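You operate a simulated robot arm through the tools that you are given. There is no shell and no other tool.

You are at the controls of a simulated robot arm. One attempt, no reset.

JOB
Move the big pulley to the red ring and clamp it there.
Fine: lock pin in first; hub knob tight and the pin out again at the end. Where these are worked on the way, their far stop is far enough and under half their travel is too little: lock pin.

The check looks at the end state, three seconds after you hand in, the way a careful person would. Anything else that was tipped, shoved, dropped, spilled or broken makes it a failure.

ROBOT AND FRAMES
A 7-joint arm with a two-finger parallel gripper, fixed in place. Base frame: the origin is on the floor under the middle of its stand, x ahead of it, y to its left, z up. Lengths are in mm, angles in rad, forces in N, time in s.
With the tool pointing down near the work surface it reaches from about 660 to 780 mm from the base axis. Its first joint turns from -2.496 to 2.496 rad. Payload 3 kg.
The TCP is the grasp point between the finger pads, 30 mm short of the fingertips. In the tool frame z runs along the fingers and y along their closing line. The gripper opens to 110 mm. The fingers are 20 mm wide and 10 mm thick; the gripper's body (48 by 112 mm) begins 55 mm behind the TCP.
Orientation is told as [roll, pitch, yaw] about the base's x, y, z axes, in that order, counted from this pose: with the fingers straight down and closing along the base's y, the tool's x points along the base's -x, its y along +y and its z along -z.

CONTROLS
- The arm moves only by the tool drive_tool. Its argument "targets" is one flat list of numbers, 7 for each row, row after row: the gripper command, from -1 (fully open) to 1 (shut), values between in proportion, then the shift along the base's x, y, z in mm, then the turn, a rotation vector about the base's x, y, z in rad. In form: [claw, dx, dy, dz, ax, ay, az, claw, dx, dy, dz, ax, ay, az, ...]. A call has 1 to 20 rows; each row is the pose to reach, as a shift and turn from the pose commanded when the call began. Each row takes 0.2 s and may step no farther than 50 mm and 0.15 rad from the row before; otherwise, or with a gripper value out of range, the whole call is refused. A pose out of reach is approached as far as the arm can. The call stops where the force on the tool passes 90 N (or 10 N more than at its start, if that is more) or the arm is blocked; 0.2 s more then pass. The fingers move at their own pace (about 108 mm/s each) and stop on an object; they squeeze with about 35 N. The grip force told is the motor's: it shows also when the fingers shut on nothing. Time passes only in rows, and 0.2 s behind the last, so rows that repeat a pose let the fingers close. It gives the time, the measured TCP pose, the force on the tool (base axes), the opening and the grip force at its end, in the units of the frame above (readings bear some noise), with the torque about the TCP (base axes, N m) and any sound that the robot's microphone picked up, and new pictures: "show" is both (left out), scene, wrist or none.
- Cameras (640 x 400 px; columns grow to the right, rows downward): "scene" is fixed at [399.2, -498.7, 1622.7]; the picture's right is [0.46, -0.89, 0.00], its down [-0.70, -0.36, -0.61] and it looks along [0.55, 0.28, -0.79] (base axes); focal length 250 px, centre (320, 200). "wrist" rides on the gripper at [72, 17, -103] in the tool frame; the picture's right is [-0.23, 0.97, 0.00], its down [-0.76, -0.18, -0.62] and it looks along [-0.61, -0.14, 0.78] (tool axes); focal length 222 px, centre (320, 200). There is no depth. A picture from a camera that has moved, and an enlarged one, comes with that camera's place and axes in the base frame and with its lens.
- move_column(by): slides the trunk up (or, below 0, down) by that many mm; the arm rides with it, the base frame stays. It gives what a move gives, with no picture.
- zoom(camera, box): a new picture of the part [left, top, right, bottom] of that camera's present view, enlarged. It takes no simulated time.
- finish_job(): hands the job in; it is judged then, once.

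Nothing tells you positions but the pictures and the camera data. Unless the task says otherwise, let go and move clear before handing in.

The tools are called after "Emit:" by a JSON object that holds its "fn" and its "kwargs". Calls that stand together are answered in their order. drive_tool: Moves the arm, as the interface text tells. Its arguments: {"type":"object","properties":{"targets":{"type":"array","items":{"type":"number"}},"show":{"type":"string","enum":["both","scene","wrist","none"]}},"required":["targets"]} The other tools are called the same way: move_column (by) moves the trunk up or down; zoom (camera, box) takes an enlarged picture of a part of a camera's view; finish_job () hands the job in.

At the start:

```text
time_s: 0.0
tcp_pos: [713.0, -261.9, 1329.3]
orientation: [0.0, 0.002, 0.0]
ft_force: [-0.1, -0.6, 0.6]
wrist_torque: [0.01, 0.01, 0.0]
opening: 110.3
grasp_force: 0.1
trunk travel left (down, up): [-865.0, 25.0]
```

scene: 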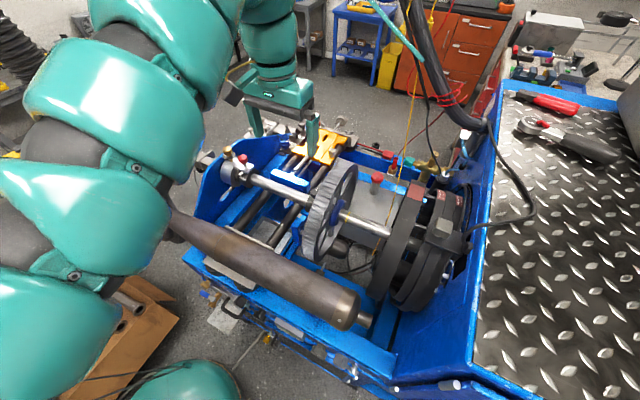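
wrist: 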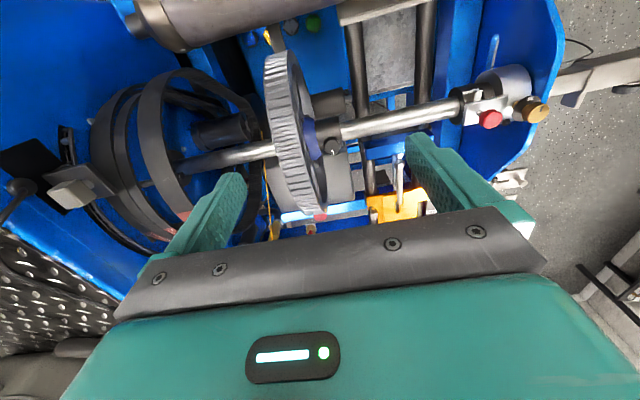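

I see a blue machine with a horizontal shaft carrying a large toothed pulley, and some red and brass parts at the shaft's left end. I will look closer before moving anything.

Emit:
{"fn": "zoom", "kwargs": {"camera": "scene", "box": [200, 120, 360, 220]}}

Emit:
{"fn": "zoom", "kwargs": {"camera": "scene", "box": [280, 140, 440, 240]}}

Emit:
{"fn": "zoom", "kwargs": {"camera": "wrist", "box": [400, 60, 560, 160]}}

Emit:
{"fn": "zoom", "kwargs": {"camera": "wrist", "box": [220, 60, 420, 220]}}

Emit:
{"fn": "zoom", "kwargs": {"camera": "wrist", "box": [60, 60, 260, 240]}}

```text
4.00 times, centred on (280, 170) of scene
camera zoom: at [399.2, -498.7, 1622.7], right [0.46, -0.89, 0.0], down [-0.7, -0.36, -0.61], along [0.55, 0.28, -0.79], focal length 1000 px, centre (480, 320)
```

zoom: 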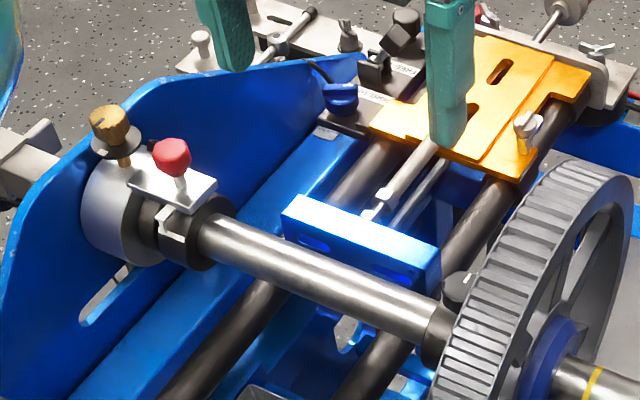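

```text
4.00 times, centred on (360, 190) of scene
camera zoom: at [399.2, -498.7, 1622.7], right [0.46, -0.89, 0.0], down [-0.7, -0.36, -0.61], along [0.55, 0.28, -0.79], focal length 1000 px, centre (160, 240)
```

zoom: 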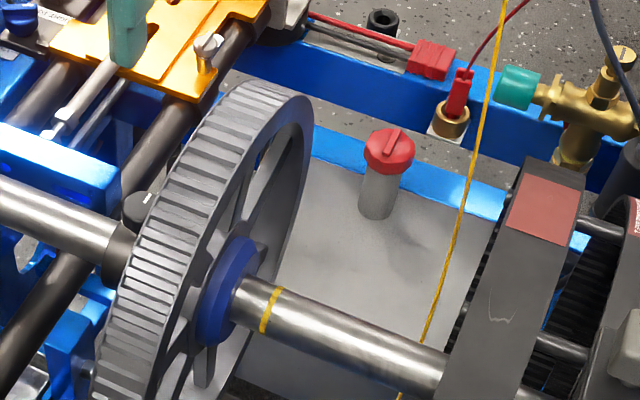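

```text
4.00 times, centred on (480, 110) of wrist
camera zoom: at [640.7, -245.7, 1432.8], right [0.23, 0.97, 0.0], down [0.76, -0.18, 0.62], along [0.61, -0.14, -0.78], focal length 888 px, centre (-320, 560)
```

zoom: 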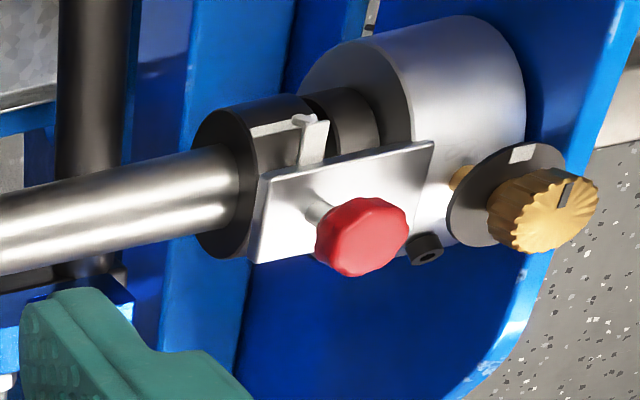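

```text
2.50 times, centred on (320, 140) of wrist
camera zoom: at [640.7, -245.7, 1432.8], right [0.23, 0.97, 0.0], down [0.76, -0.18, 0.62], along [0.61, -0.14, -0.78], focal length 555 px, centre (320, 350)
```

zoom: 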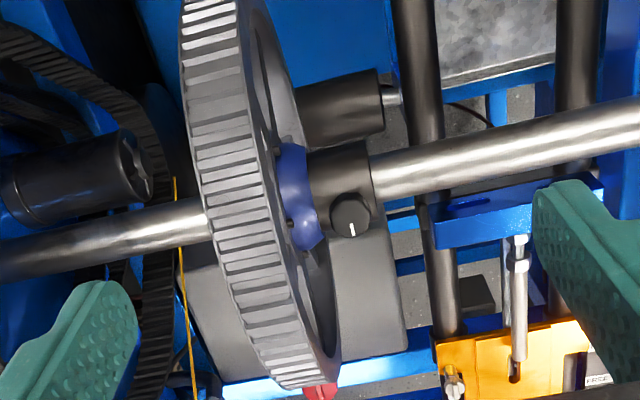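

```text
2.22 times, centred on (160, 150) of wrist
camera zoom: at [640.7, -245.7, 1432.8], right [0.23, 0.97, 0.0], down [0.76, -0.18, 0.62], along [0.61, -0.14, -0.78], focal length 494 px, centre (676, 311)
```

zoom: 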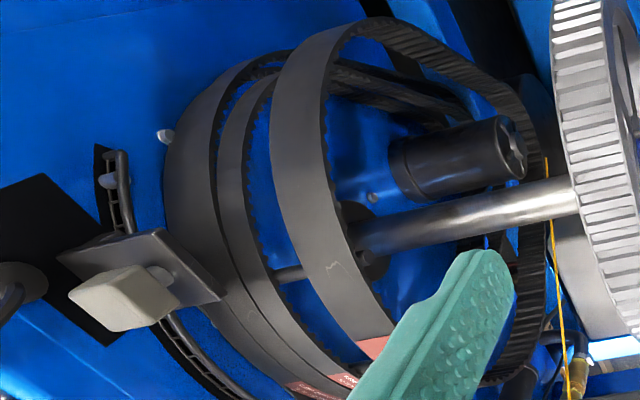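

The shaft carries the pulley, with a dark knob on the pulley's hub, and a red ball knob and a brass knob at the shaft's far end. A yellow ring is visible but no red one yet. My depth estimates are still poor, so I'll move the wrist camera sideways at this safe height for more viewpoints.

Emit:
{"fn": "drive_tool", "kwargs": {"targets": [-1, 0, 50, 0, 0, 0, 0, -1, 0, 100, 0, 0, 0, 0, -1, 0, 150, 0, 0, 0, 0, -1, 0, 200, 0, 0, 0, 0, -1, 0, 250, 0, 0, 0, 0]}}

```text
time_s: 1.2
tcp_pos: [716.7, -11.1, 1329.1]
orientation: [-0.002, 0.001, -0.002]
ft_force: [0.0, -0.7, -0.9]
wrist_torque: [-0.05, -0.03, 0.0]
opening: 109.7
grasp_force: 0.1
out of reach, approached as far as the arm can: row 2
trunk travel left (down, up): [-865.0, 25.0]
camera wrist: at [642.6, 5.7, 1432.7], right [0.23, 0.97, 0.0], down [0.76, -0.18, 0.62], along [0.61, -0.14, -0.78], focal length 222 px, centre (320, 200)
```

scene: 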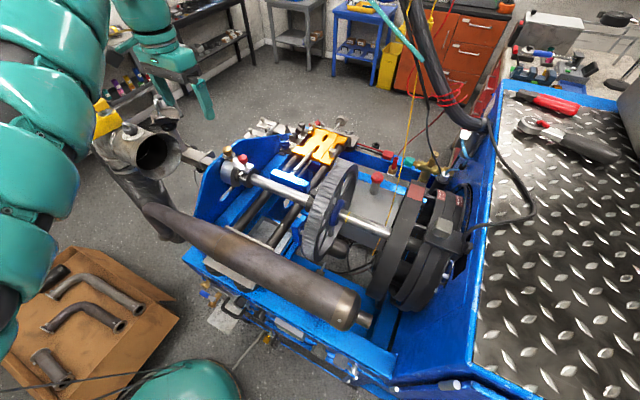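
wrist: 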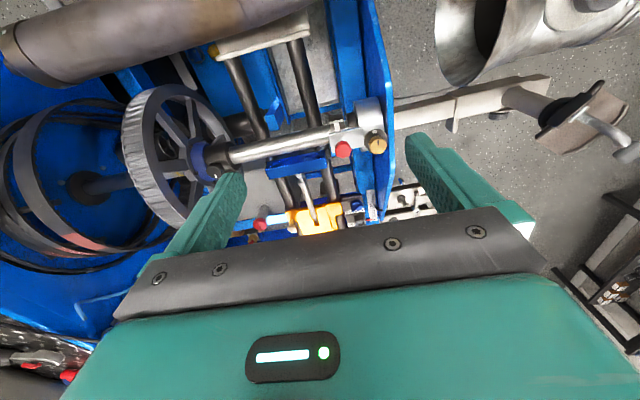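

The wrist now looks at the machine from further left, which gives a long baseline. I'll zoom in on the knobs, the hub and the shaft to measure them.

Emit:
{"fn": "zoom", "kwargs": {"camera": "wrist", "box": [300, 80, 420, 170]}}

Emit:
{"fn": "zoom", "kwargs": {"camera": "wrist", "box": [110, 70, 310, 230]}}

Emit:
{"fn": "zoom", "kwargs": {"camera": "scene", "box": [205, 130, 285, 200]}}

Emit:
{"fn": "zoom", "kwargs": {"camera": "scene", "box": [270, 160, 430, 260]}}

Emit:
{"fn": "zoom", "kwargs": {"camera": "scene", "box": [360, 180, 480, 300]}}

```text
4.44 times, centred on (360, 125) of wrist
camera zoom: at [642.6, 5.7, 1432.7], right [0.23, 0.97, 0.0], down [0.76, -0.18, 0.62], along [0.61, -0.14, -0.78], focal length 987 px, centre (142, 533)
```

zoom: 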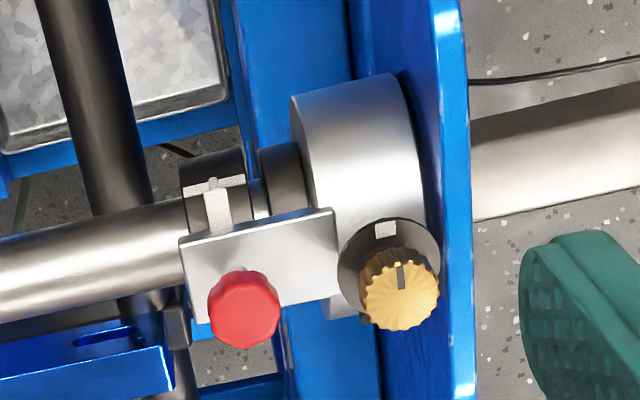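

```text
2.50 times, centred on (210, 150) of wrist
camera zoom: at [642.6, 5.7, 1432.7], right [0.23, 0.97, 0.0], down [0.76, -0.18, 0.62], along [0.61, -0.14, -0.78], focal length 555 px, centre (595, 325)
```

zoom: 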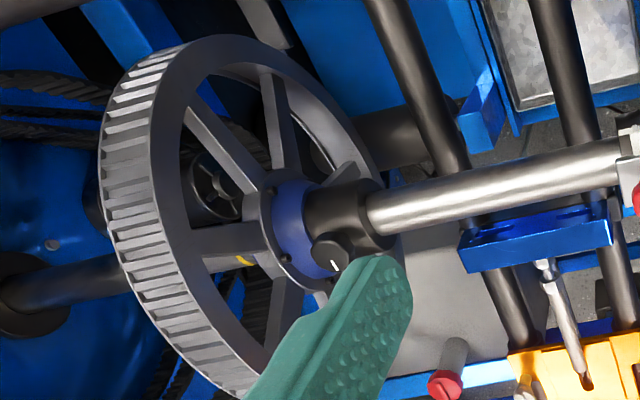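

```text
5.71 times, centred on (245, 165) of scene
camera zoom: at [399.2, -498.7, 1622.7], right [0.46, -0.89, 0.0], down [-0.7, -0.36, -0.61], along [0.55, 0.28, -0.79], focal length 1429 px, centre (749, 400)
```

zoom: 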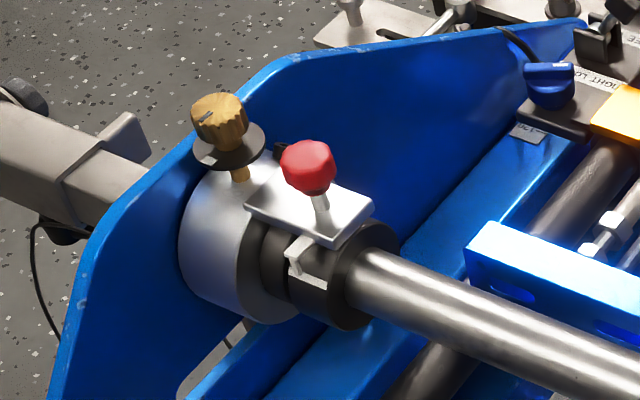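

```text
4.00 times, centred on (350, 210) of scene
camera zoom: at [399.2, -498.7, 1622.7], right [0.46, -0.89, 0.0], down [-0.7, -0.36, -0.61], along [0.55, 0.28, -0.79], focal length 1000 px, centre (200, 160)
```

zoom: 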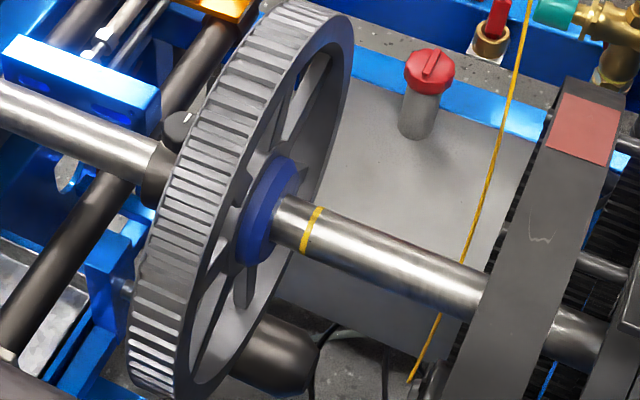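

```text
3.33 times, centred on (420, 240) of scene
camera zoom: at [399.2, -498.7, 1622.7], right [0.46, -0.89, 0.0], down [-0.7, -0.36, -0.61], along [0.55, 0.28, -0.79], focal length 834 px, centre (-13, 67)
```

zoom: 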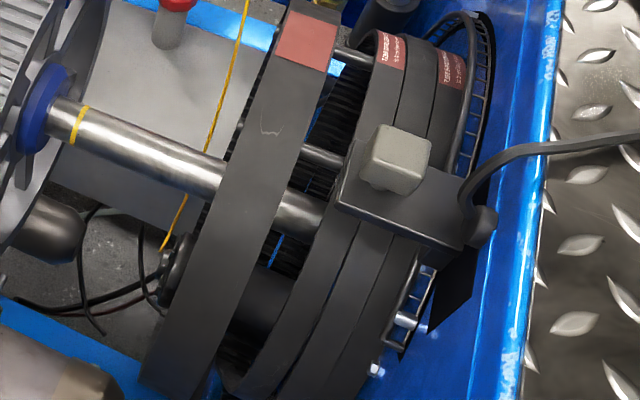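

A yellow ring sits just right of the pulley, and I still need to find the red ring on the shaft. I'll zoom tightly along the whole shaft.

Emit:
{"fn": "zoom", "kwargs": {"camera": "scene", "box": [250, 165, 320, 215]}}

Emit:
{"fn": "zoom", "kwargs": {"camera": "scene", "box": [330, 200, 400, 245]}}

Emit:
{"fn": "zoom", "kwargs": {"camera": "scene", "box": [380, 210, 450, 260]}}

Emit:
{"fn": "zoom", "kwargs": {"camera": "wrist", "box": [210, 120, 350, 200]}}

Emit:
{"fn": "zoom", "kwargs": {"camera": "wrist", "box": [40, 140, 180, 230]}}

```text
8.00 times, centred on (285, 190) of scene
camera zoom: at [399.2, -498.7, 1622.7], right [0.46, -0.89, 0.0], down [-0.7, -0.36, -0.61], along [0.55, 0.28, -0.79], focal length 2001 px, centre (600, 280)
```

zoom: 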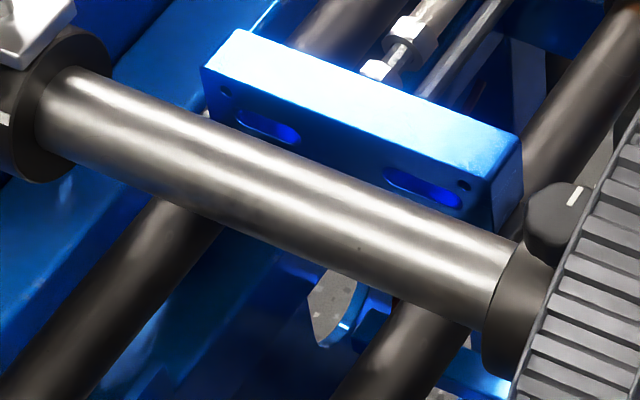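

```text
8.89 times, centred on (365, 222) of scene
camera zoom: at [399.2, -498.7, 1622.7], right [0.46, -0.89, 0.0], down [-0.7, -0.36, -0.61], along [0.55, 0.28, -0.79], focal length 2223 px, centre (-80, 0)
```

zoom: 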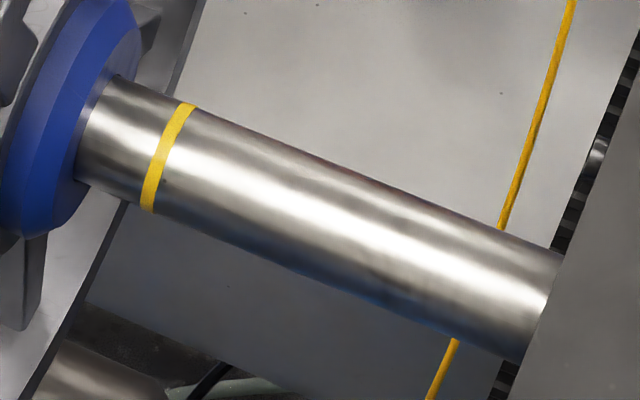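

```text
8.00 times, centred on (415, 235) of scene
camera zoom: at [399.2, -498.7, 1622.7], right [0.46, -0.89, 0.0], down [-0.7, -0.36, -0.61], along [0.55, 0.28, -0.79], focal length 2001 px, centre (-440, -80)
```

zoom: 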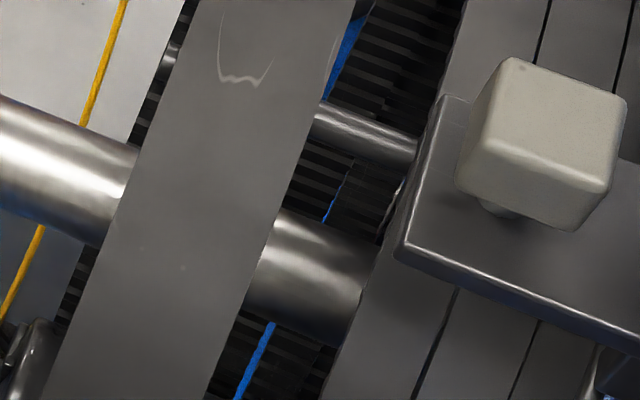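

```text
4.57 times, centred on (280, 160) of wrist
camera zoom: at [642.6, 5.7, 1432.7], right [0.23, 0.97, 0.0], down [0.76, -0.18, 0.62], along [0.61, -0.14, -0.78], focal length 1015 px, centre (503, 383)
```

zoom: 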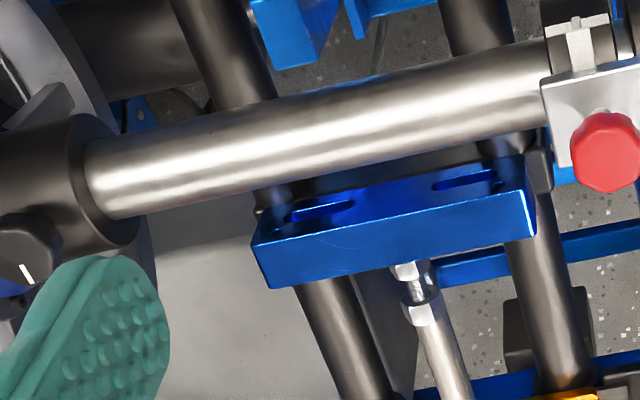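

```text
4.44 times, centred on (110, 185) of wrist
camera zoom: at [642.6, 5.7, 1432.7], right [0.23, 0.97, 0.0], down [0.76, -0.18, 0.62], along [0.61, -0.14, -0.78], focal length 987 px, centre (1253, 267)
```

zoom: 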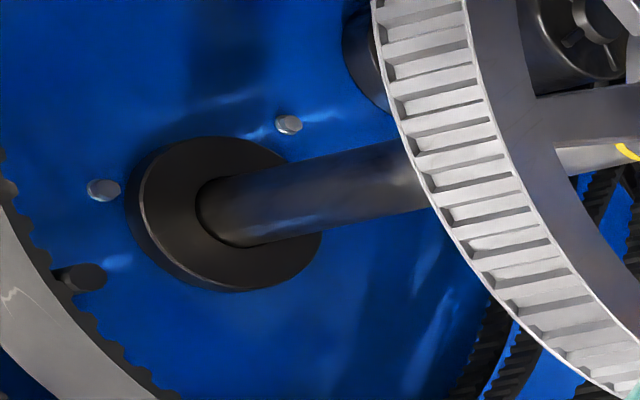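

The triangulated positions are: red ball knob about (832, 4, 1055), brass knob about (832, 66, 1066), hub knob about (827, -266, 1032), shaft along y at x≈828, z≈985. The red ring isn't visible yet, so it may be under the hub. Next I'll test the reach over the red ball at a safe height.

Emit:
{"fn": "drive_tool", "kwargs": {"targets": [-1, 30, 4, 0, 0, 0, 0, -1, 60, 8, 0, 0, 0, 0, -1, 90, 12, 0, 0, 0, 0, -1, 115, 15, 0, 0, 0, 0]}}

```text
time_s: 2.2
tcp_pos: [770.2, -3.0, 1326.1]
orientation: [0.0, 0.002, 0.001]
ft_force: [-0.2, 0.1, -0.3]
wrist_torque: [0.04, -0.01, 0.01]
opening: 109.9
grasp_force: 0.1
out of reach, approached as far as the arm can: row 2, 3, 4
trunk travel left (down, up): [-865.0, 25.0]
camera wrist: at [697.1, 13.5, 1431.1], right [0.23, 0.97, 0.0], down [0.76, -0.18, 0.62], along [0.61, -0.14, -0.78], focal length 222 px, centre (320, 200)
```

scene: 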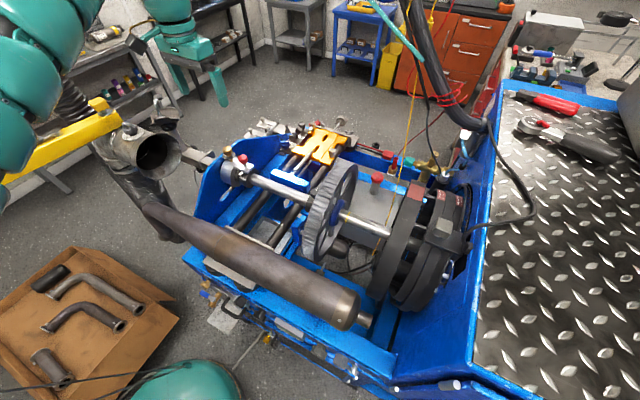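
wrist: 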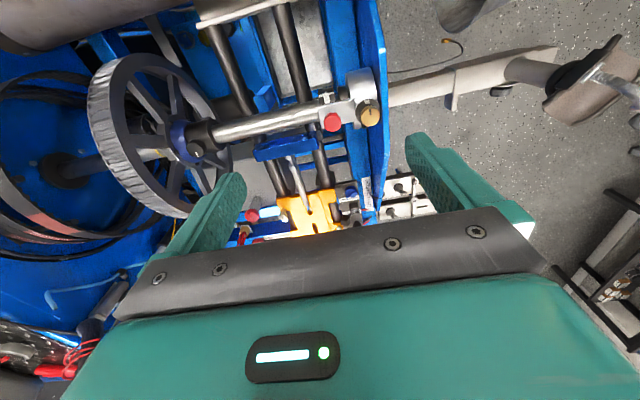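

Straight down, the arm tops out at about x=770, so I'll need a tilted tool to reach these parts. I'll look closely at the lock assembly and hub from here first.

Emit:
{"fn": "zoom", "kwargs": {"camera": "wrist", "box": [300, 70, 400, 140]}}

Emit:
{"fn": "zoom", "kwargs": {"camera": "wrist", "box": [160, 100, 260, 170]}}

Emit:
{"fn": "zoom", "kwargs": {"camera": "scene", "box": [215, 140, 265, 190]}}

Emit:
{"fn": "zoom", "kwargs": {"camera": "scene", "box": [295, 160, 365, 215]}}

```text
5.71 times, centred on (350, 105) of wrist
camera zoom: at [697.1, 13.5, 1431.1], right [0.23, 0.97, 0.0], down [0.76, -0.18, 0.62], along [0.61, -0.14, -0.78], focal length 1269 px, centre (149, 743)
```

zoom: 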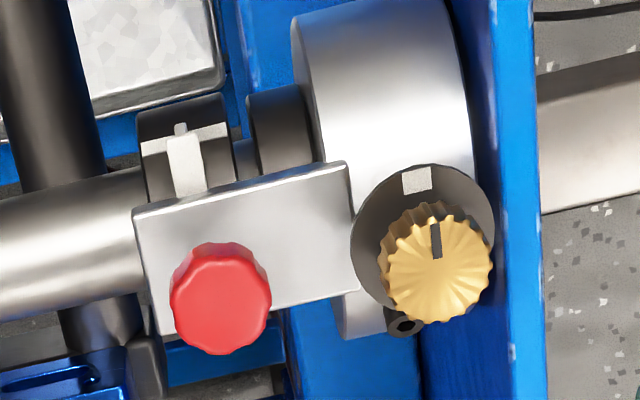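

```text
5.71 times, centred on (210, 135) of wrist
camera zoom: at [697.1, 13.5, 1431.1], right [0.23, 0.97, 0.0], down [0.76, -0.18, 0.62], along [0.61, -0.14, -0.78], focal length 1269 px, centre (949, 571)
```

zoom: 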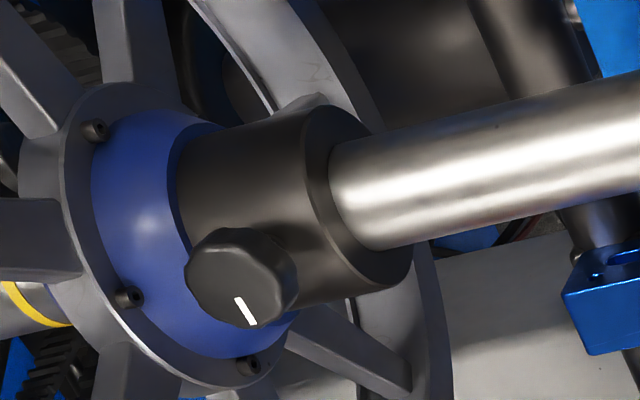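

```text
8.00 times, centred on (240, 165) of scene
camera zoom: at [399.2, -498.7, 1622.7], right [0.46, -0.89, 0.0], down [-0.7, -0.36, -0.61], along [0.55, 0.28, -0.79], focal length 2001 px, centre (960, 480)
```

zoom: 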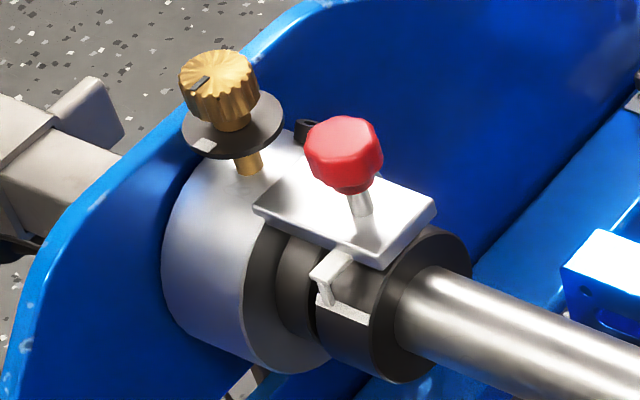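

```text
7.27 times, centred on (330, 188) of scene
camera zoom: at [399.2, -498.7, 1622.7], right [0.46, -0.89, 0.0], down [-0.7, -0.36, -0.61], along [0.55, 0.28, -0.79], focal length 1819 px, centre (247, 291)
```

zoom: 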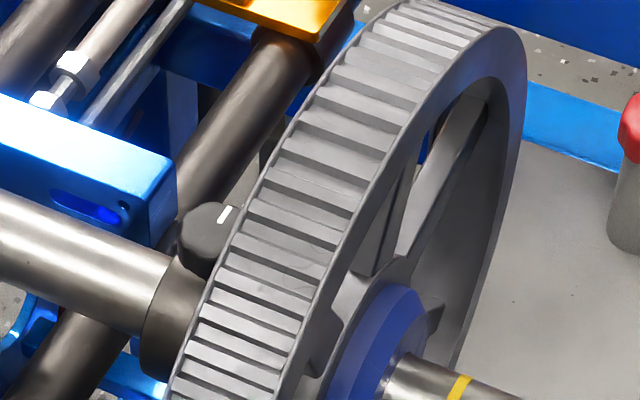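

The red knob is a pin through a plate, with a pointer tab lined up to a white index line on the collar, so it is the lock pin and looks pulled out. I'll tilt the tool forward and come down partway to see whether that gives me the reach.

Emit:
{"fn": "drive_tool", "kwargs": {"targets": [-1, 0, 0, -30, 0, -0.14, 0, -1, 0, 0, -60, 0, -0.28, 0, -1, 0, 0, -90, 0, -0.42, 0, -1, 0, 0, -120, 0, -0.56, 0, -1, 0, 0, -120, 0, -0.7, 0, -1, 0, 0, -120, 0, -0.7, 0]}}

```text
time_s: 3.6
tcp_pos: [837.9, 22.4, 1202.4]
orientation: [0.001, -0.7, -0.001]
ft_force: [-0.3, -0.2, 0.0]
wrist_torque: [0.01, -0.01, 0.03]
opening: 110.0
grasp_force: 0.0
out of reach, approached as far as the arm can: row 3, 4, 5, 6
trunk travel left (down, up): [-865.0, 25.0]
camera wrist: at [714.9, 38.0, 1234.0], right [0.17, 0.97, 0.15], down [0.18, -0.18, 0.97], along [0.97, -0.14, -0.21], focal length 222 px, centre (320, 200)
```

scene: 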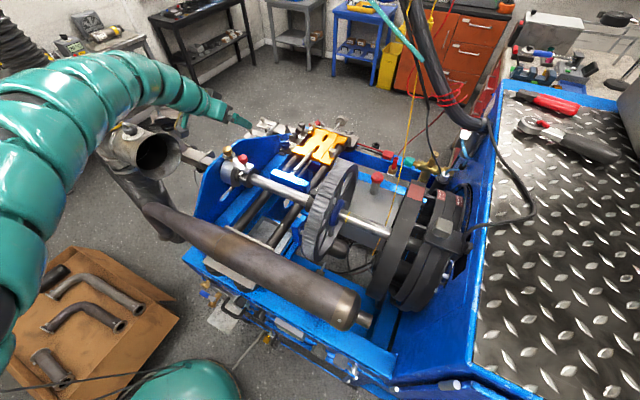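
wrist: 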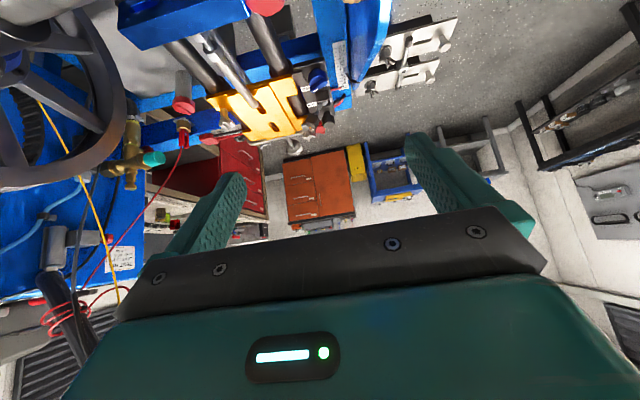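

The tilt reaches x≈838 but with some offset, so the arm is near its limit. I'll hold the pose to see whether it settles.

Emit:
{"fn": "drive_tool", "kwargs": {"targets": [-1, 0, 0, 0, 0, 0, 0, -1, 0, 0, 0, 0, 0, 0], "show": "none"}}

```text
time_s: 4.2
tcp_pos: [837.8, 20.9, 1203.0]
orientation: [0.0, -0.7, 0.0]
ft_force: [-0.4, 0.4, 0.6]
wrist_torque: [-0.02, -0.01, 0.01]
opening: 110.4
grasp_force: 0.1
trunk travel left (down, up): [-865.0, 25.0]
```

The arm settled with no reach warning, so the command tracks the achieved pose. Now I'll line up with the red ball's y and step down a little to test the behaviour.

Emit:
{"fn": "drive_tool", "kwargs": {"targets": [-1, 0, -8, -20, 0, 0, 0, -1, 0, -16, -40, 0, 0, 0, -1, 0, -16, -40, 0, 0, 0], "show": "wrist"}}

```text
time_s: 5.0
tcp_pos: [836.4, 6.3, 1162.4]
orientation: [-0.001, -0.7, 0.0]
ft_force: [0.7, 0.8, 0.0]
wrist_torque: [-0.01, -0.04, 0.03]
opening: 109.7
grasp_force: 0.0
trunk travel left (down, up): [-865.0, 25.0]
camera wrist: at [713.8, 22.6, 1194.9], right [0.17, 0.97, 0.15], down [0.18, -0.18, 0.97], along [0.97, -0.14, -0.21], focal length 222 px, centre (320, 200)
```

wrist: 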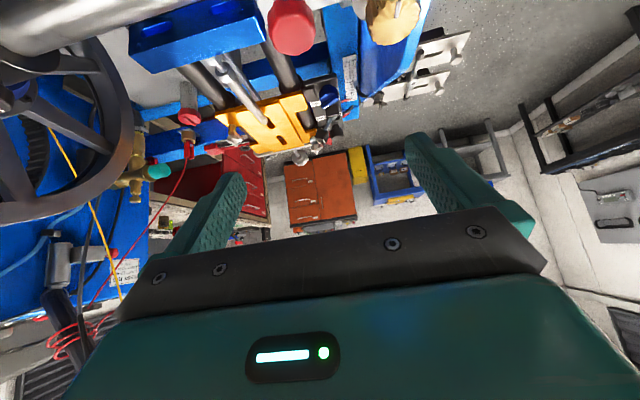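

Control is clean here. From this view I place the red ball at about (832, 3.5, 1050) with its plate top near z=1015. I'll move just above it with the fingers opened to about 48 mm and check the alignment.

Emit:
{"fn": "drive_tool", "kwargs": {"targets": [0.13, -9, -1, -26, 0, 0, 0, 0.13, -17, -2, -52, 0, 0, 0, 0.13, -17, -2, -52, 0, 0, 0]}}

Emit:
{"fn": "zoom", "kwargs": {"camera": "scene", "box": [205, 110, 285, 180]}}

Emit:
{"fn": "zoom", "kwargs": {"camera": "wrist", "box": [220, 0, 420, 130]}}

```text
time_s: 5.8
tcp_pos: [821.8, 3.6, 1110.1]
orientation: [0.0, -0.7, -0.001]
ft_force: [0.2, -0.2, 0.4]
wrist_torque: [0.01, 0.02, 0.01]
opening: 47.8
grasp_force: 0.0
trunk travel left (down, up): [-865.0, 25.0]
camera wrist: at [698.2, 20.0, 1143.2], right [0.17, 0.97, 0.15], down [0.18, -0.18, 0.97], along [0.97, -0.14, -0.21], focal length 222 px, centre (320, 200)
```

scene: 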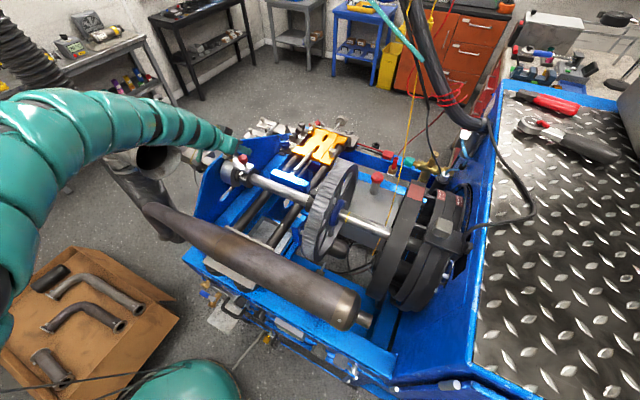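
wrist: 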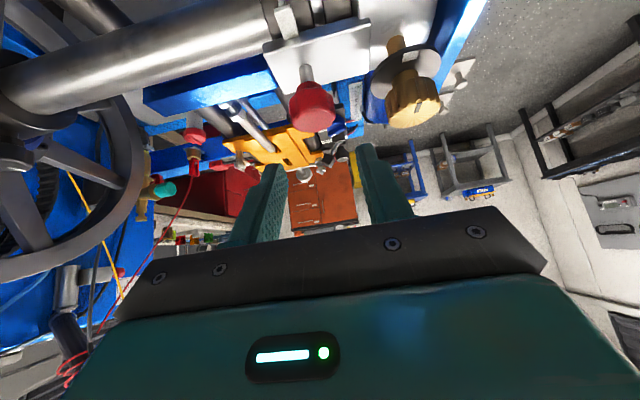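

```text
5.71 times, centred on (245, 145) of scene
camera zoom: at [399.2, -498.7, 1622.7], right [0.46, -0.89, 0.0], down [-0.7, -0.36, -0.61], along [0.55, 0.28, -0.79], focal length 1429 px, centre (749, 514)
```

zoom: 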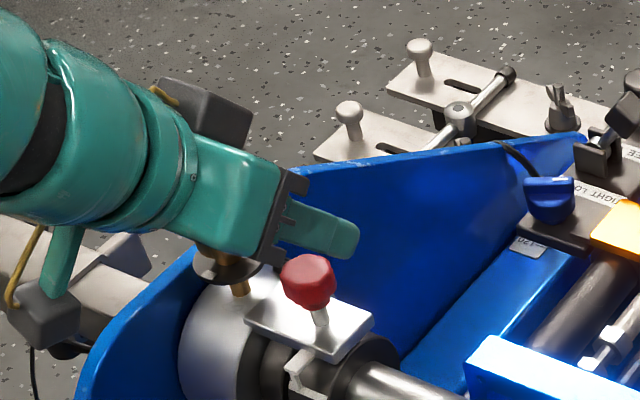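

```text
3.08 times, centred on (320, 65) of wrist
camera zoom: at [698.2, 20.0, 1143.2], right [0.17, 0.97, 0.15], down [0.18, -0.18, 0.97], along [0.97, -0.14, -0.21], focal length 684 px, centre (320, 615)
```

zoom: 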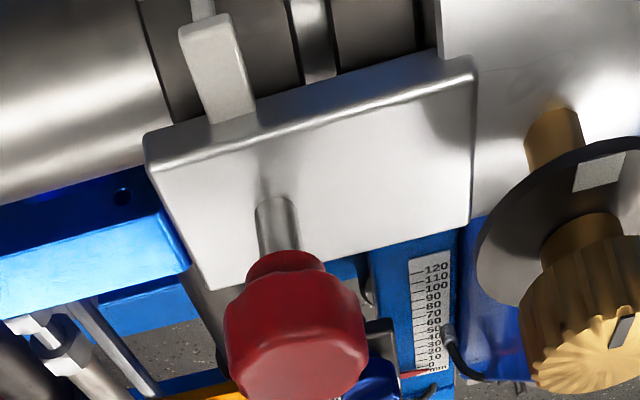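

The wrist view shows the lock pin clearly: ball centre about (832, 4, 1049), stem showing about 17 mm above its plate. I'll descend with the fingers straddling it and close.

Emit:
{"fn": "drive_tool", "kwargs": {"targets": [0.13, -1, 1, -16, 0, 0, 0, 0.13, -2, 1, -32, 0, 0, 0, 0.13, -3, 1, -46, 0, 0, 0, 0.13, -3, 1, -46, 0, 0, 0, 1, -3, 1, -46, 0, 0, 0, 1, -3, 1, -46, 0, 0, 0, 1, -3, 1, -46, 0, 0, 0], "show": "wrist"}}

Emit:
{"fn": "zoom", "kwargs": {"camera": "wrist", "box": [240, 30, 440, 160]}}

Emit:
{"fn": "zoom", "kwargs": {"camera": "scene", "box": [205, 120, 285, 190]}}

```text
time_s: 7.4
tcp_pos: [817.6, 5.6, 1063.6]
orientation: [0.002, -0.701, 0.0]
ft_force: [0.1, 2.3, 0.3]
wrist_torque: [0.09, -0.18, 0.05]
opening: 29.2
grasp_force: 44.7
trunk travel left (down, up): [-865.0, 25.0]
camera wrist: at [694.4, 21.2, 1096.1], right [0.17, 0.97, 0.15], down [0.18, -0.18, 0.97], along [0.97, -0.14, -0.21], focal length 222 px, centre (320, 200)
```

wrist: 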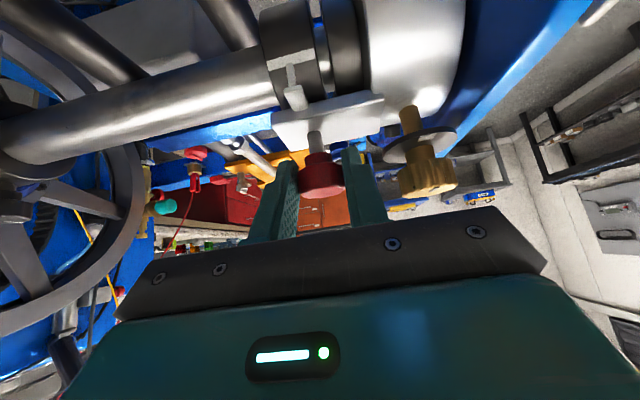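

```text
3.08 times, centred on (340, 95) of wrist
camera zoom: at [694.4, 21.2, 1096.1], right [0.17, 0.97, 0.15], down [0.18, -0.18, 0.97], along [0.97, -0.14, -0.21], focal length 684 px, centre (258, 523)
```

zoom: 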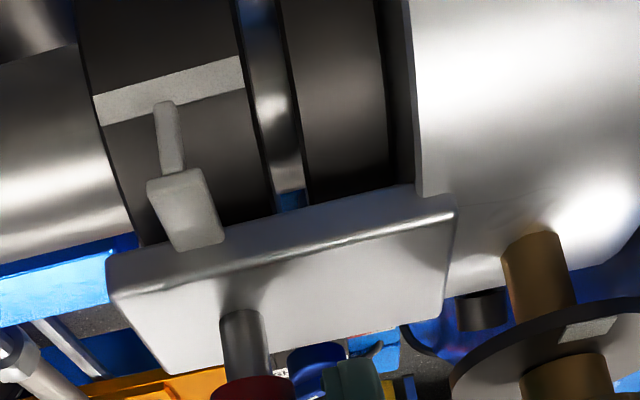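

```text
5.71 times, centred on (245, 155) of scene
camera zoom: at [399.2, -498.7, 1622.7], right [0.46, -0.89, 0.0], down [-0.7, -0.36, -0.61], along [0.55, 0.28, -0.79], focal length 1429 px, centre (749, 457)
```

zoom: 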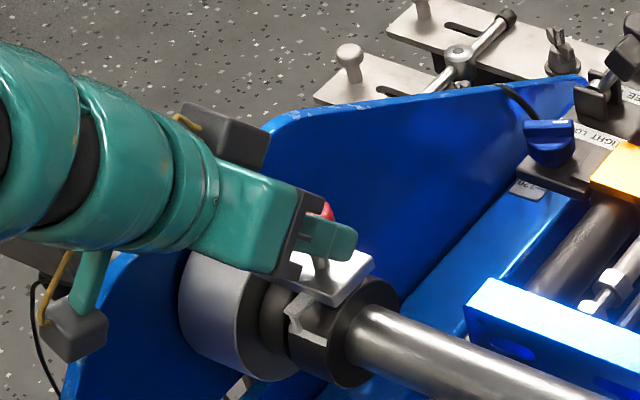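

The ball is gripped firmly at 29 mm. Now I'll push it straight down in small steps and watch the force and any click.

Emit:
{"fn": "drive_tool", "kwargs": {"targets": [1, 0, 0, -4, 0, 0, 0, 1, 0, 0, -8, 0, 0, 0, 1, 0, 0, -12, 0, 0, 0], "show": "none"}}

Emit:
{"fn": "zoom", "kwargs": {"camera": "wrist", "box": [240, 30, 440, 160]}}

```text
time_s: 8.2
tcp_pos: [817.1, 6.0, 1051.8]
orientation: [0.001, -0.699, 0.002]
ft_force: [1.2, 5.6, 2.3]
wrist_torque: [0.15, -0.13, 0.25]
opening: 29.2
grasp_force: 45.2
trunk travel left (down, up): [-865.0, 25.0]
```

```text
3.08 times, centred on (340, 95) of wrist
camera zoom: at [694.4, 21.2, 1084.5], right [0.17, 0.97, 0.15], down [0.18, -0.18, 0.97], along [0.97, -0.14, -0.21], focal length 684 px, centre (258, 523)
```

zoom: 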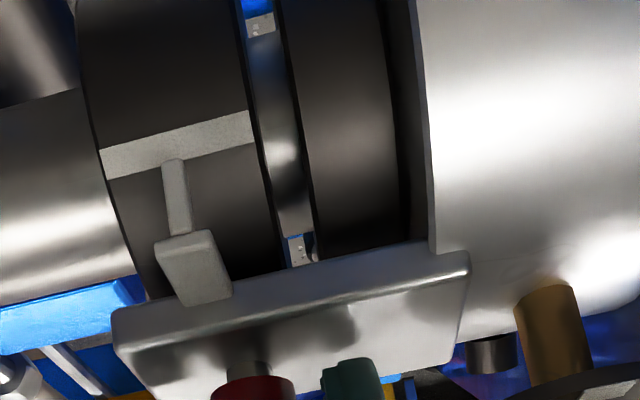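

The pin followed the fingers down 12 mm with little force. I'll continue in 1–2 mm steps toward its stop.

Emit:
{"fn": "drive_tool", "kwargs": {"targets": [1, 0, -0.5, -1.5, 0, 0, 0, 1, 0, -1, -3, 0, 0, 0], "show": "none"}}

Emit:
{"fn": "zoom", "kwargs": {"camera": "wrist", "box": [260, 40, 380, 120]}}

Emit:
{"fn": "zoom", "kwargs": {"camera": "scene", "box": [215, 140, 265, 180]}}

```text
time_s: 8.8
tcp_pos: [816.7, 5.1, 1052.2]
orientation: [-0.001, -0.703, 0.004]
ft_force: [-0.7, 7.1, 15.9]
wrist_torque: [0.08, 0.38, -0.16]
opening: 29.0
grasp_force: 45.3
trunk travel left (down, up): [-865.0, 25.0]
```

```text
5.00 times, centred on (320, 80) of wrist
camera zoom: at [694.2, 21.1, 1083.9], right [0.17, 0.97, 0.15], down [0.18, -0.18, 0.97], along [0.97, -0.14, -0.2], focal length 1111 px, centre (320, 800)
```

zoom: 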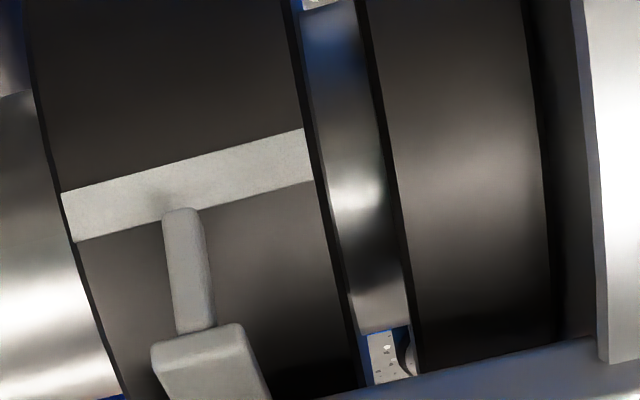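

```text
10.00 times, centred on (240, 160) of scene
camera zoom: at [399.2, -498.7, 1622.7], right [0.46, -0.89, 0.0], down [-0.7, -0.36, -0.61], along [0.55, 0.28, -0.79], focal length 2501 px, centre (1120, 600)
```

zoom: 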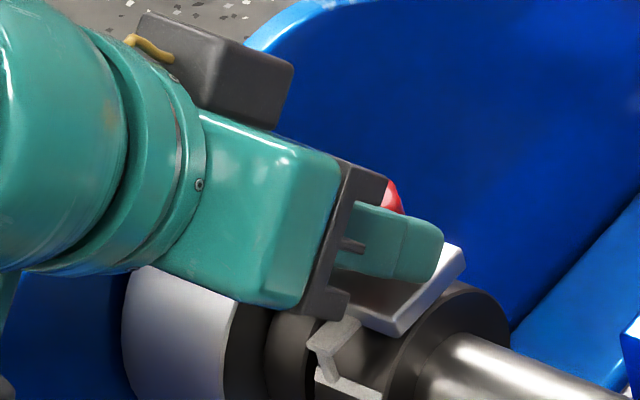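

The downward motion has stopped with about 16 N of force, so either the pin is at its stop or a fingertip is touching the plate. I'll look closer to tell which.

Emit:
{"fn": "zoom", "kwargs": {"camera": "wrist", "box": [260, 90, 420, 200]}}

Emit:
{"fn": "zoom", "kwargs": {"camera": "scene", "box": [230, 145, 260, 170]}}

```text
3.64 times, centred on (340, 145) of wrist
camera zoom: at [694.2, 21.1, 1083.9], right [0.17, 0.97, 0.15], down [0.18, -0.18, 0.97], along [0.97, -0.14, -0.2], focal length 808 px, centre (247, 400)
```

zoom: 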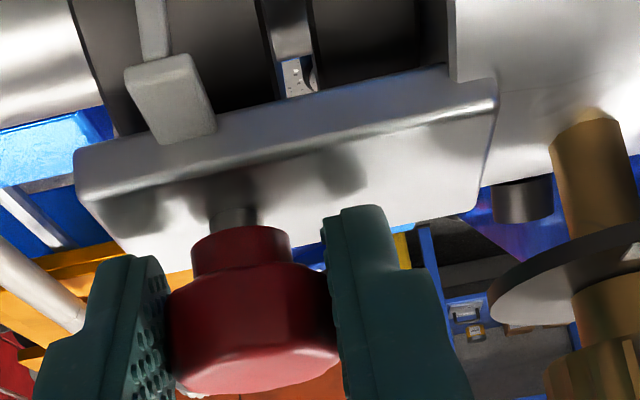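

```text
16.00 times, centred on (245, 158) of scene
camera zoom: at [399.2, -498.7, 1622.7], right [0.46, -0.89, 0.0], down [-0.7, -0.36, -0.61], along [0.55, 0.28, -0.79], focal length 4002 px, centre (1520, 880)
```

zoom: 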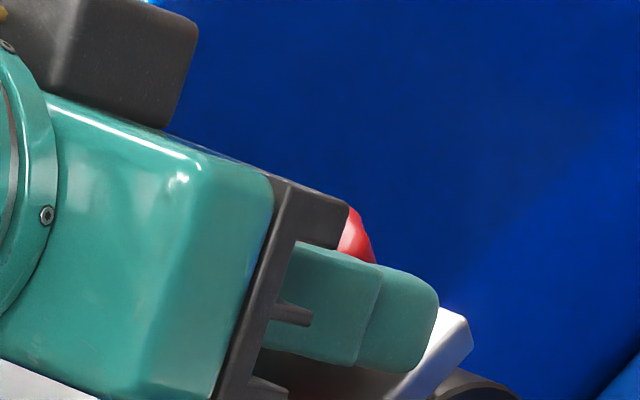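

A little stem is still showing, and the fingertips seem to sit a few millimetres above the plate. I'll press slightly harder to see whether it moves or clicks further.

Emit:
{"fn": "drive_tool", "kwargs": {"targets": [1, 0, 0, -2, 0, 0, 0, 1, 0, 0, -4, 0, 0, 0, 1, 0, 0, -4, 0, 0, 0], "show": "none"}}

Emit:
{"fn": "zoom", "kwargs": {"camera": "wrist", "box": [260, 90, 420, 200]}}

```text
time_s: 9.6
tcp_pos: [817.3, 4.7, 1052.4]
orientation: [0.0, -0.712, 0.001]
ft_force: [11.9, 10.3, 48.7]
wrist_torque: [0.31, -0.92, -0.52]
opening: 29.1
grasp_force: 44.4
trunk travel left (down, up): [-865.0, 25.0]
```

```text
3.64 times, centred on (340, 145) of wrist
camera zoom: at [693.8, 21.0, 1082.9], right [0.17, 0.97, 0.15], down [0.17, -0.18, 0.97], along [0.97, -0.14, -0.2], focal length 808 px, centre (247, 400)
```

zoom: 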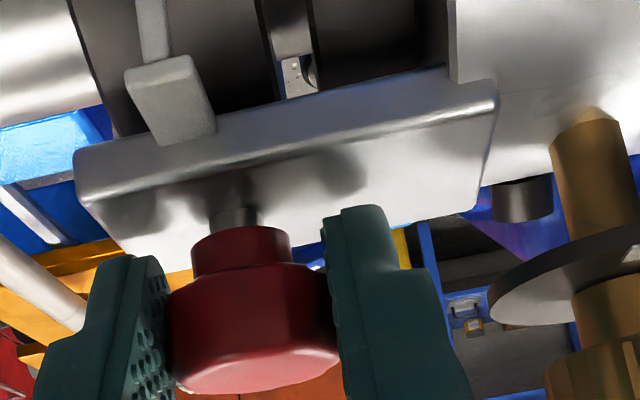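

The pin is on a hard stop: force rose to 49 N with no further motion, and the fingers are clear of the plate. I'll relax the push, open to 48 mm and back straight up.

Emit:
{"fn": "drive_tool", "kwargs": {"targets": [1, 0, 0, 3, 0, 0, 0, 1, 0, 0, 6, 0, 0, 0, 0.13, 0, 0, 6, 0, 0, 0, 0.13, 0, 0, 6, 0, 0, 0, 0.13, 0, 0, 20, 0, 0, 0, 0.13, 0, 0, 45, 0, 0, 0, 0.13, 0, 0, 70, 0, 0, 0], "show": "wrist"}}

Emit:
{"fn": "zoom", "kwargs": {"camera": "wrist", "box": [220, 0, 420, 130]}}

```text
time_s: 11.2
tcp_pos: [817.2, 1.5, 1114.3]
orientation: [-0.002, -0.697, 0.0]
ft_force: [-0.3, -0.2, -0.9]
wrist_torque: [-0.03, 0.01, 0.02]
opening: 47.8
grasp_force: 0.1
trunk travel left (down, up): [-865.0, 25.0]
camera wrist: at [695.5, 18.1, 1146.6], right [0.18, 0.97, 0.14], down [0.18, -0.18, 0.97], along [0.97, -0.14, -0.21], focal length 222 px, centre (320, 200)
```

wrist: 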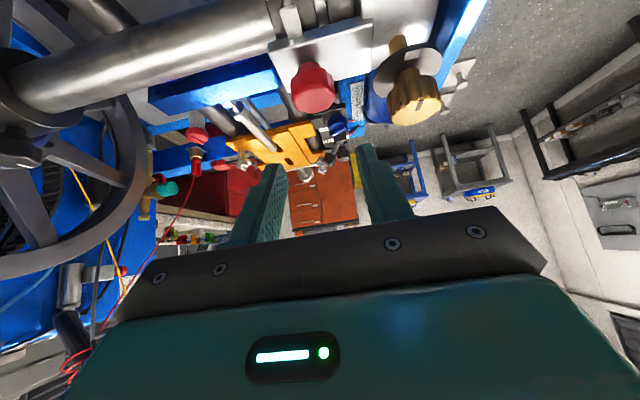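

```text
3.08 times, centred on (320, 65) of wrist
camera zoom: at [695.5, 18.1, 1146.6], right [0.18, 0.97, 0.14], down [0.18, -0.18, 0.97], along [0.97, -0.14, -0.21], focal length 684 px, centre (320, 615)
```

zoom: 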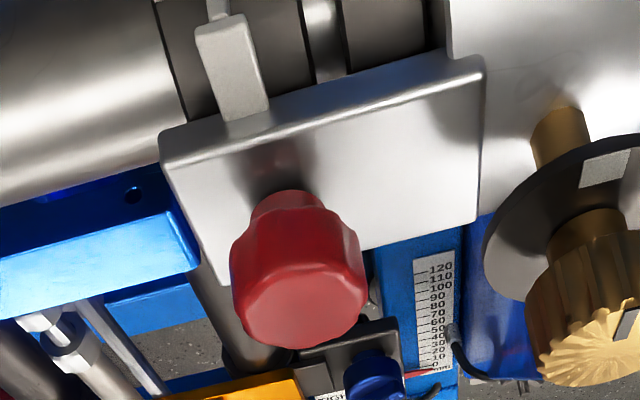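

The lock pin stays in. Next I'll raise and move along the shaft toward the hub to examine the knob at close range.

Emit:
{"fn": "drive_tool", "kwargs": {"targets": [0.13, -5, -40, 25, 0, 0, 0, 0.13, -10, -80, 50, 0, 0, 0, 0.13, -15, -120, 60, 0, 0, 0, 0.13, -20, -160, 60, 0, 0, 0, 0.13, -20, -190, 60, 0, 0, 0, 0.13, -20, -200, 60, 0, 0, 0], "show": "both"}}

Emit:
{"fn": "zoom", "kwargs": {"camera": "wrist", "box": [120, 0, 320, 130]}}

```text
time_s: 12.6
tcp_pos: [862.2, -198.9, 1168.7]
orientation: [0.002, -0.701, 0.001]
ft_force: [0.4, -0.5, -0.3]
wrist_torque: [0.01, -0.04, 0.0]
opening: 48.0
grasp_force: 0.1
out of reach, approached as far as the arm can: row 1, 2, 3, 4, 5, 6
trunk travel left (down, up): [-865.0, 25.0]
camera wrist: at [739.7, -182.1, 1199.8], right [0.17, 0.97, 0.15], down [0.18, -0.18, 0.97], along [0.97, -0.14, -0.21], focal length 222 px, centre (320, 200)
```

scene: 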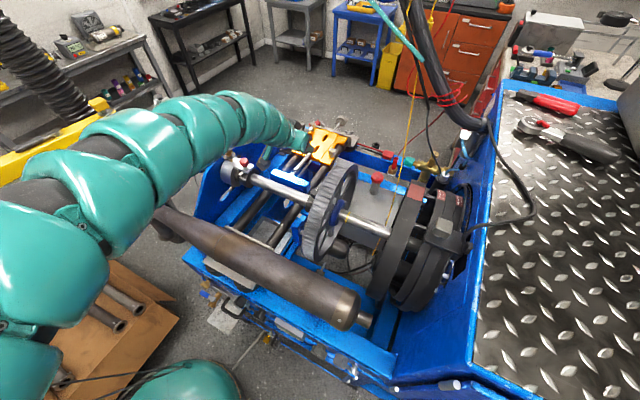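
wrist: 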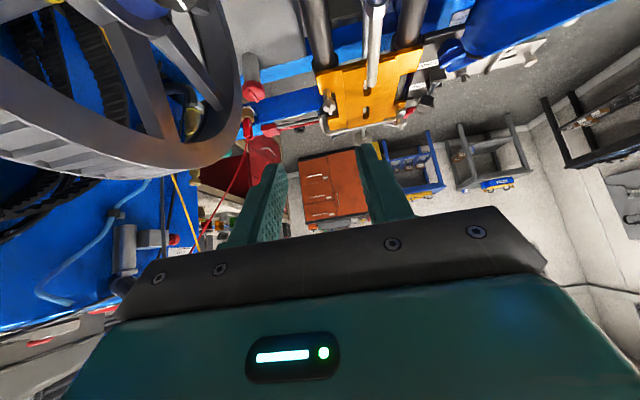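

```text
3.08 times, centred on (220, 65) of wrist
camera zoom: at [739.7, -182.1, 1199.8], right [0.17, 0.97, 0.15], down [0.18, -0.18, 0.97], along [0.97, -0.14, -0.21], focal length 684 px, centre (628, 615)
```

zoom: 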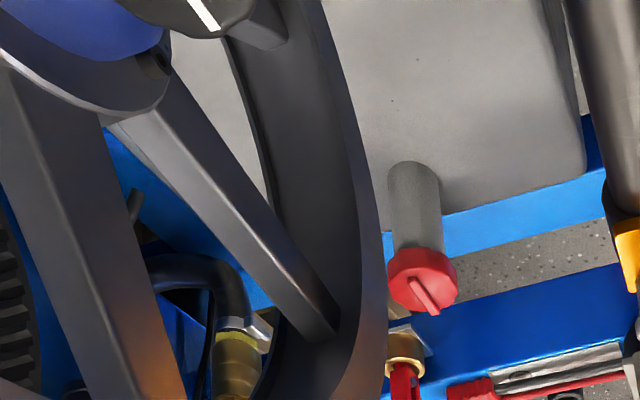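

The knob is at the top edge of the view. I'll turn the tool so the fingers point diagonally toward the hub from the +y side, which keeps the gripper body away from the pulley rim.

Emit:
{"fn": "drive_tool", "kwargs": {"targets": [0.13, -10, 0, -10, 0, 0, -0.14, 0.13, -25, -5, -20, 0, 0, -0.28, 0.13, -40, -10, -32, 0, 0, -0.42, 0.13, -55, -15, -44, 0, 0, -0.56, 0.13, -70, -20, -56, 0, 0, -0.7, 0.13, -80, -23, -64, 0, 0, -0.75, 0.13, -80, -23, -64, 0, 0, -0.75], "show": "both"}}

Emit:
{"fn": "zoom", "kwargs": {"camera": "wrist", "box": [200, 0, 440, 150]}}

```text
time_s: 14.2
tcp_pos: [797.5, -221.8, 1095.4]
orientation: [0.0, -0.7, -0.751]
ft_force: [0.1, -0.2, -0.1]
wrist_torque: [0.0, 0.03, 0.01]
opening: 47.8
grasp_force: 0.0
out of reach, approached as far as the arm can: row 1, 2, 3, 4, 5, 6, 7
trunk travel left (down, up): [-865.0, 25.0]
camera wrist: at [717.5, -126.1, 1126.8], right [0.79, 0.59, 0.15], down [0.01, -0.25, 0.97], along [0.61, -0.76, -0.21], focal length 222 px, centre (320, 200)
```

scene: 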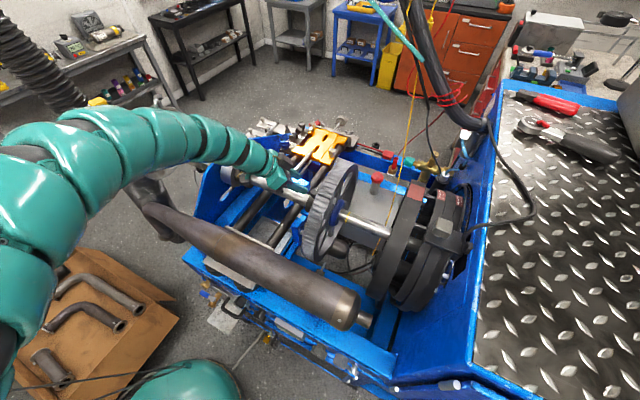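
wrist: 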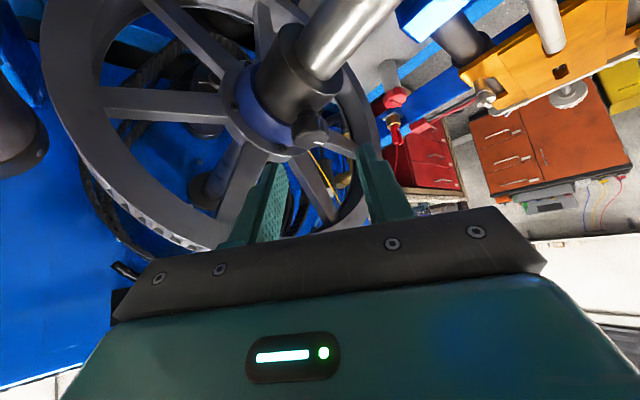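

```text
2.67 times, centred on (320, 75) of wrist
camera zoom: at [717.5, -126.1, 1126.8], right [0.79, 0.59, 0.15], down [0.01, -0.25, 0.97], along [0.61, -0.76, -0.21], focal length 592 px, centre (320, 533)
```

zoom: 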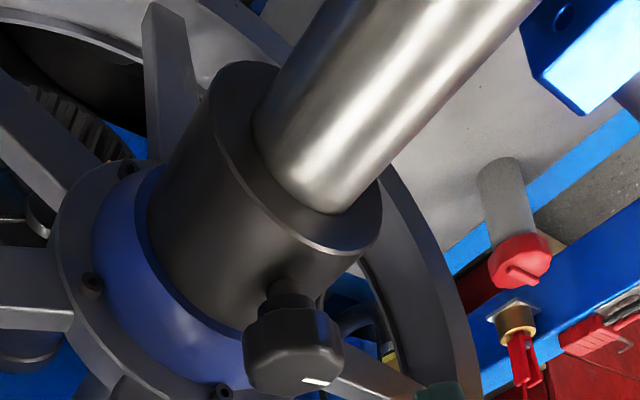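

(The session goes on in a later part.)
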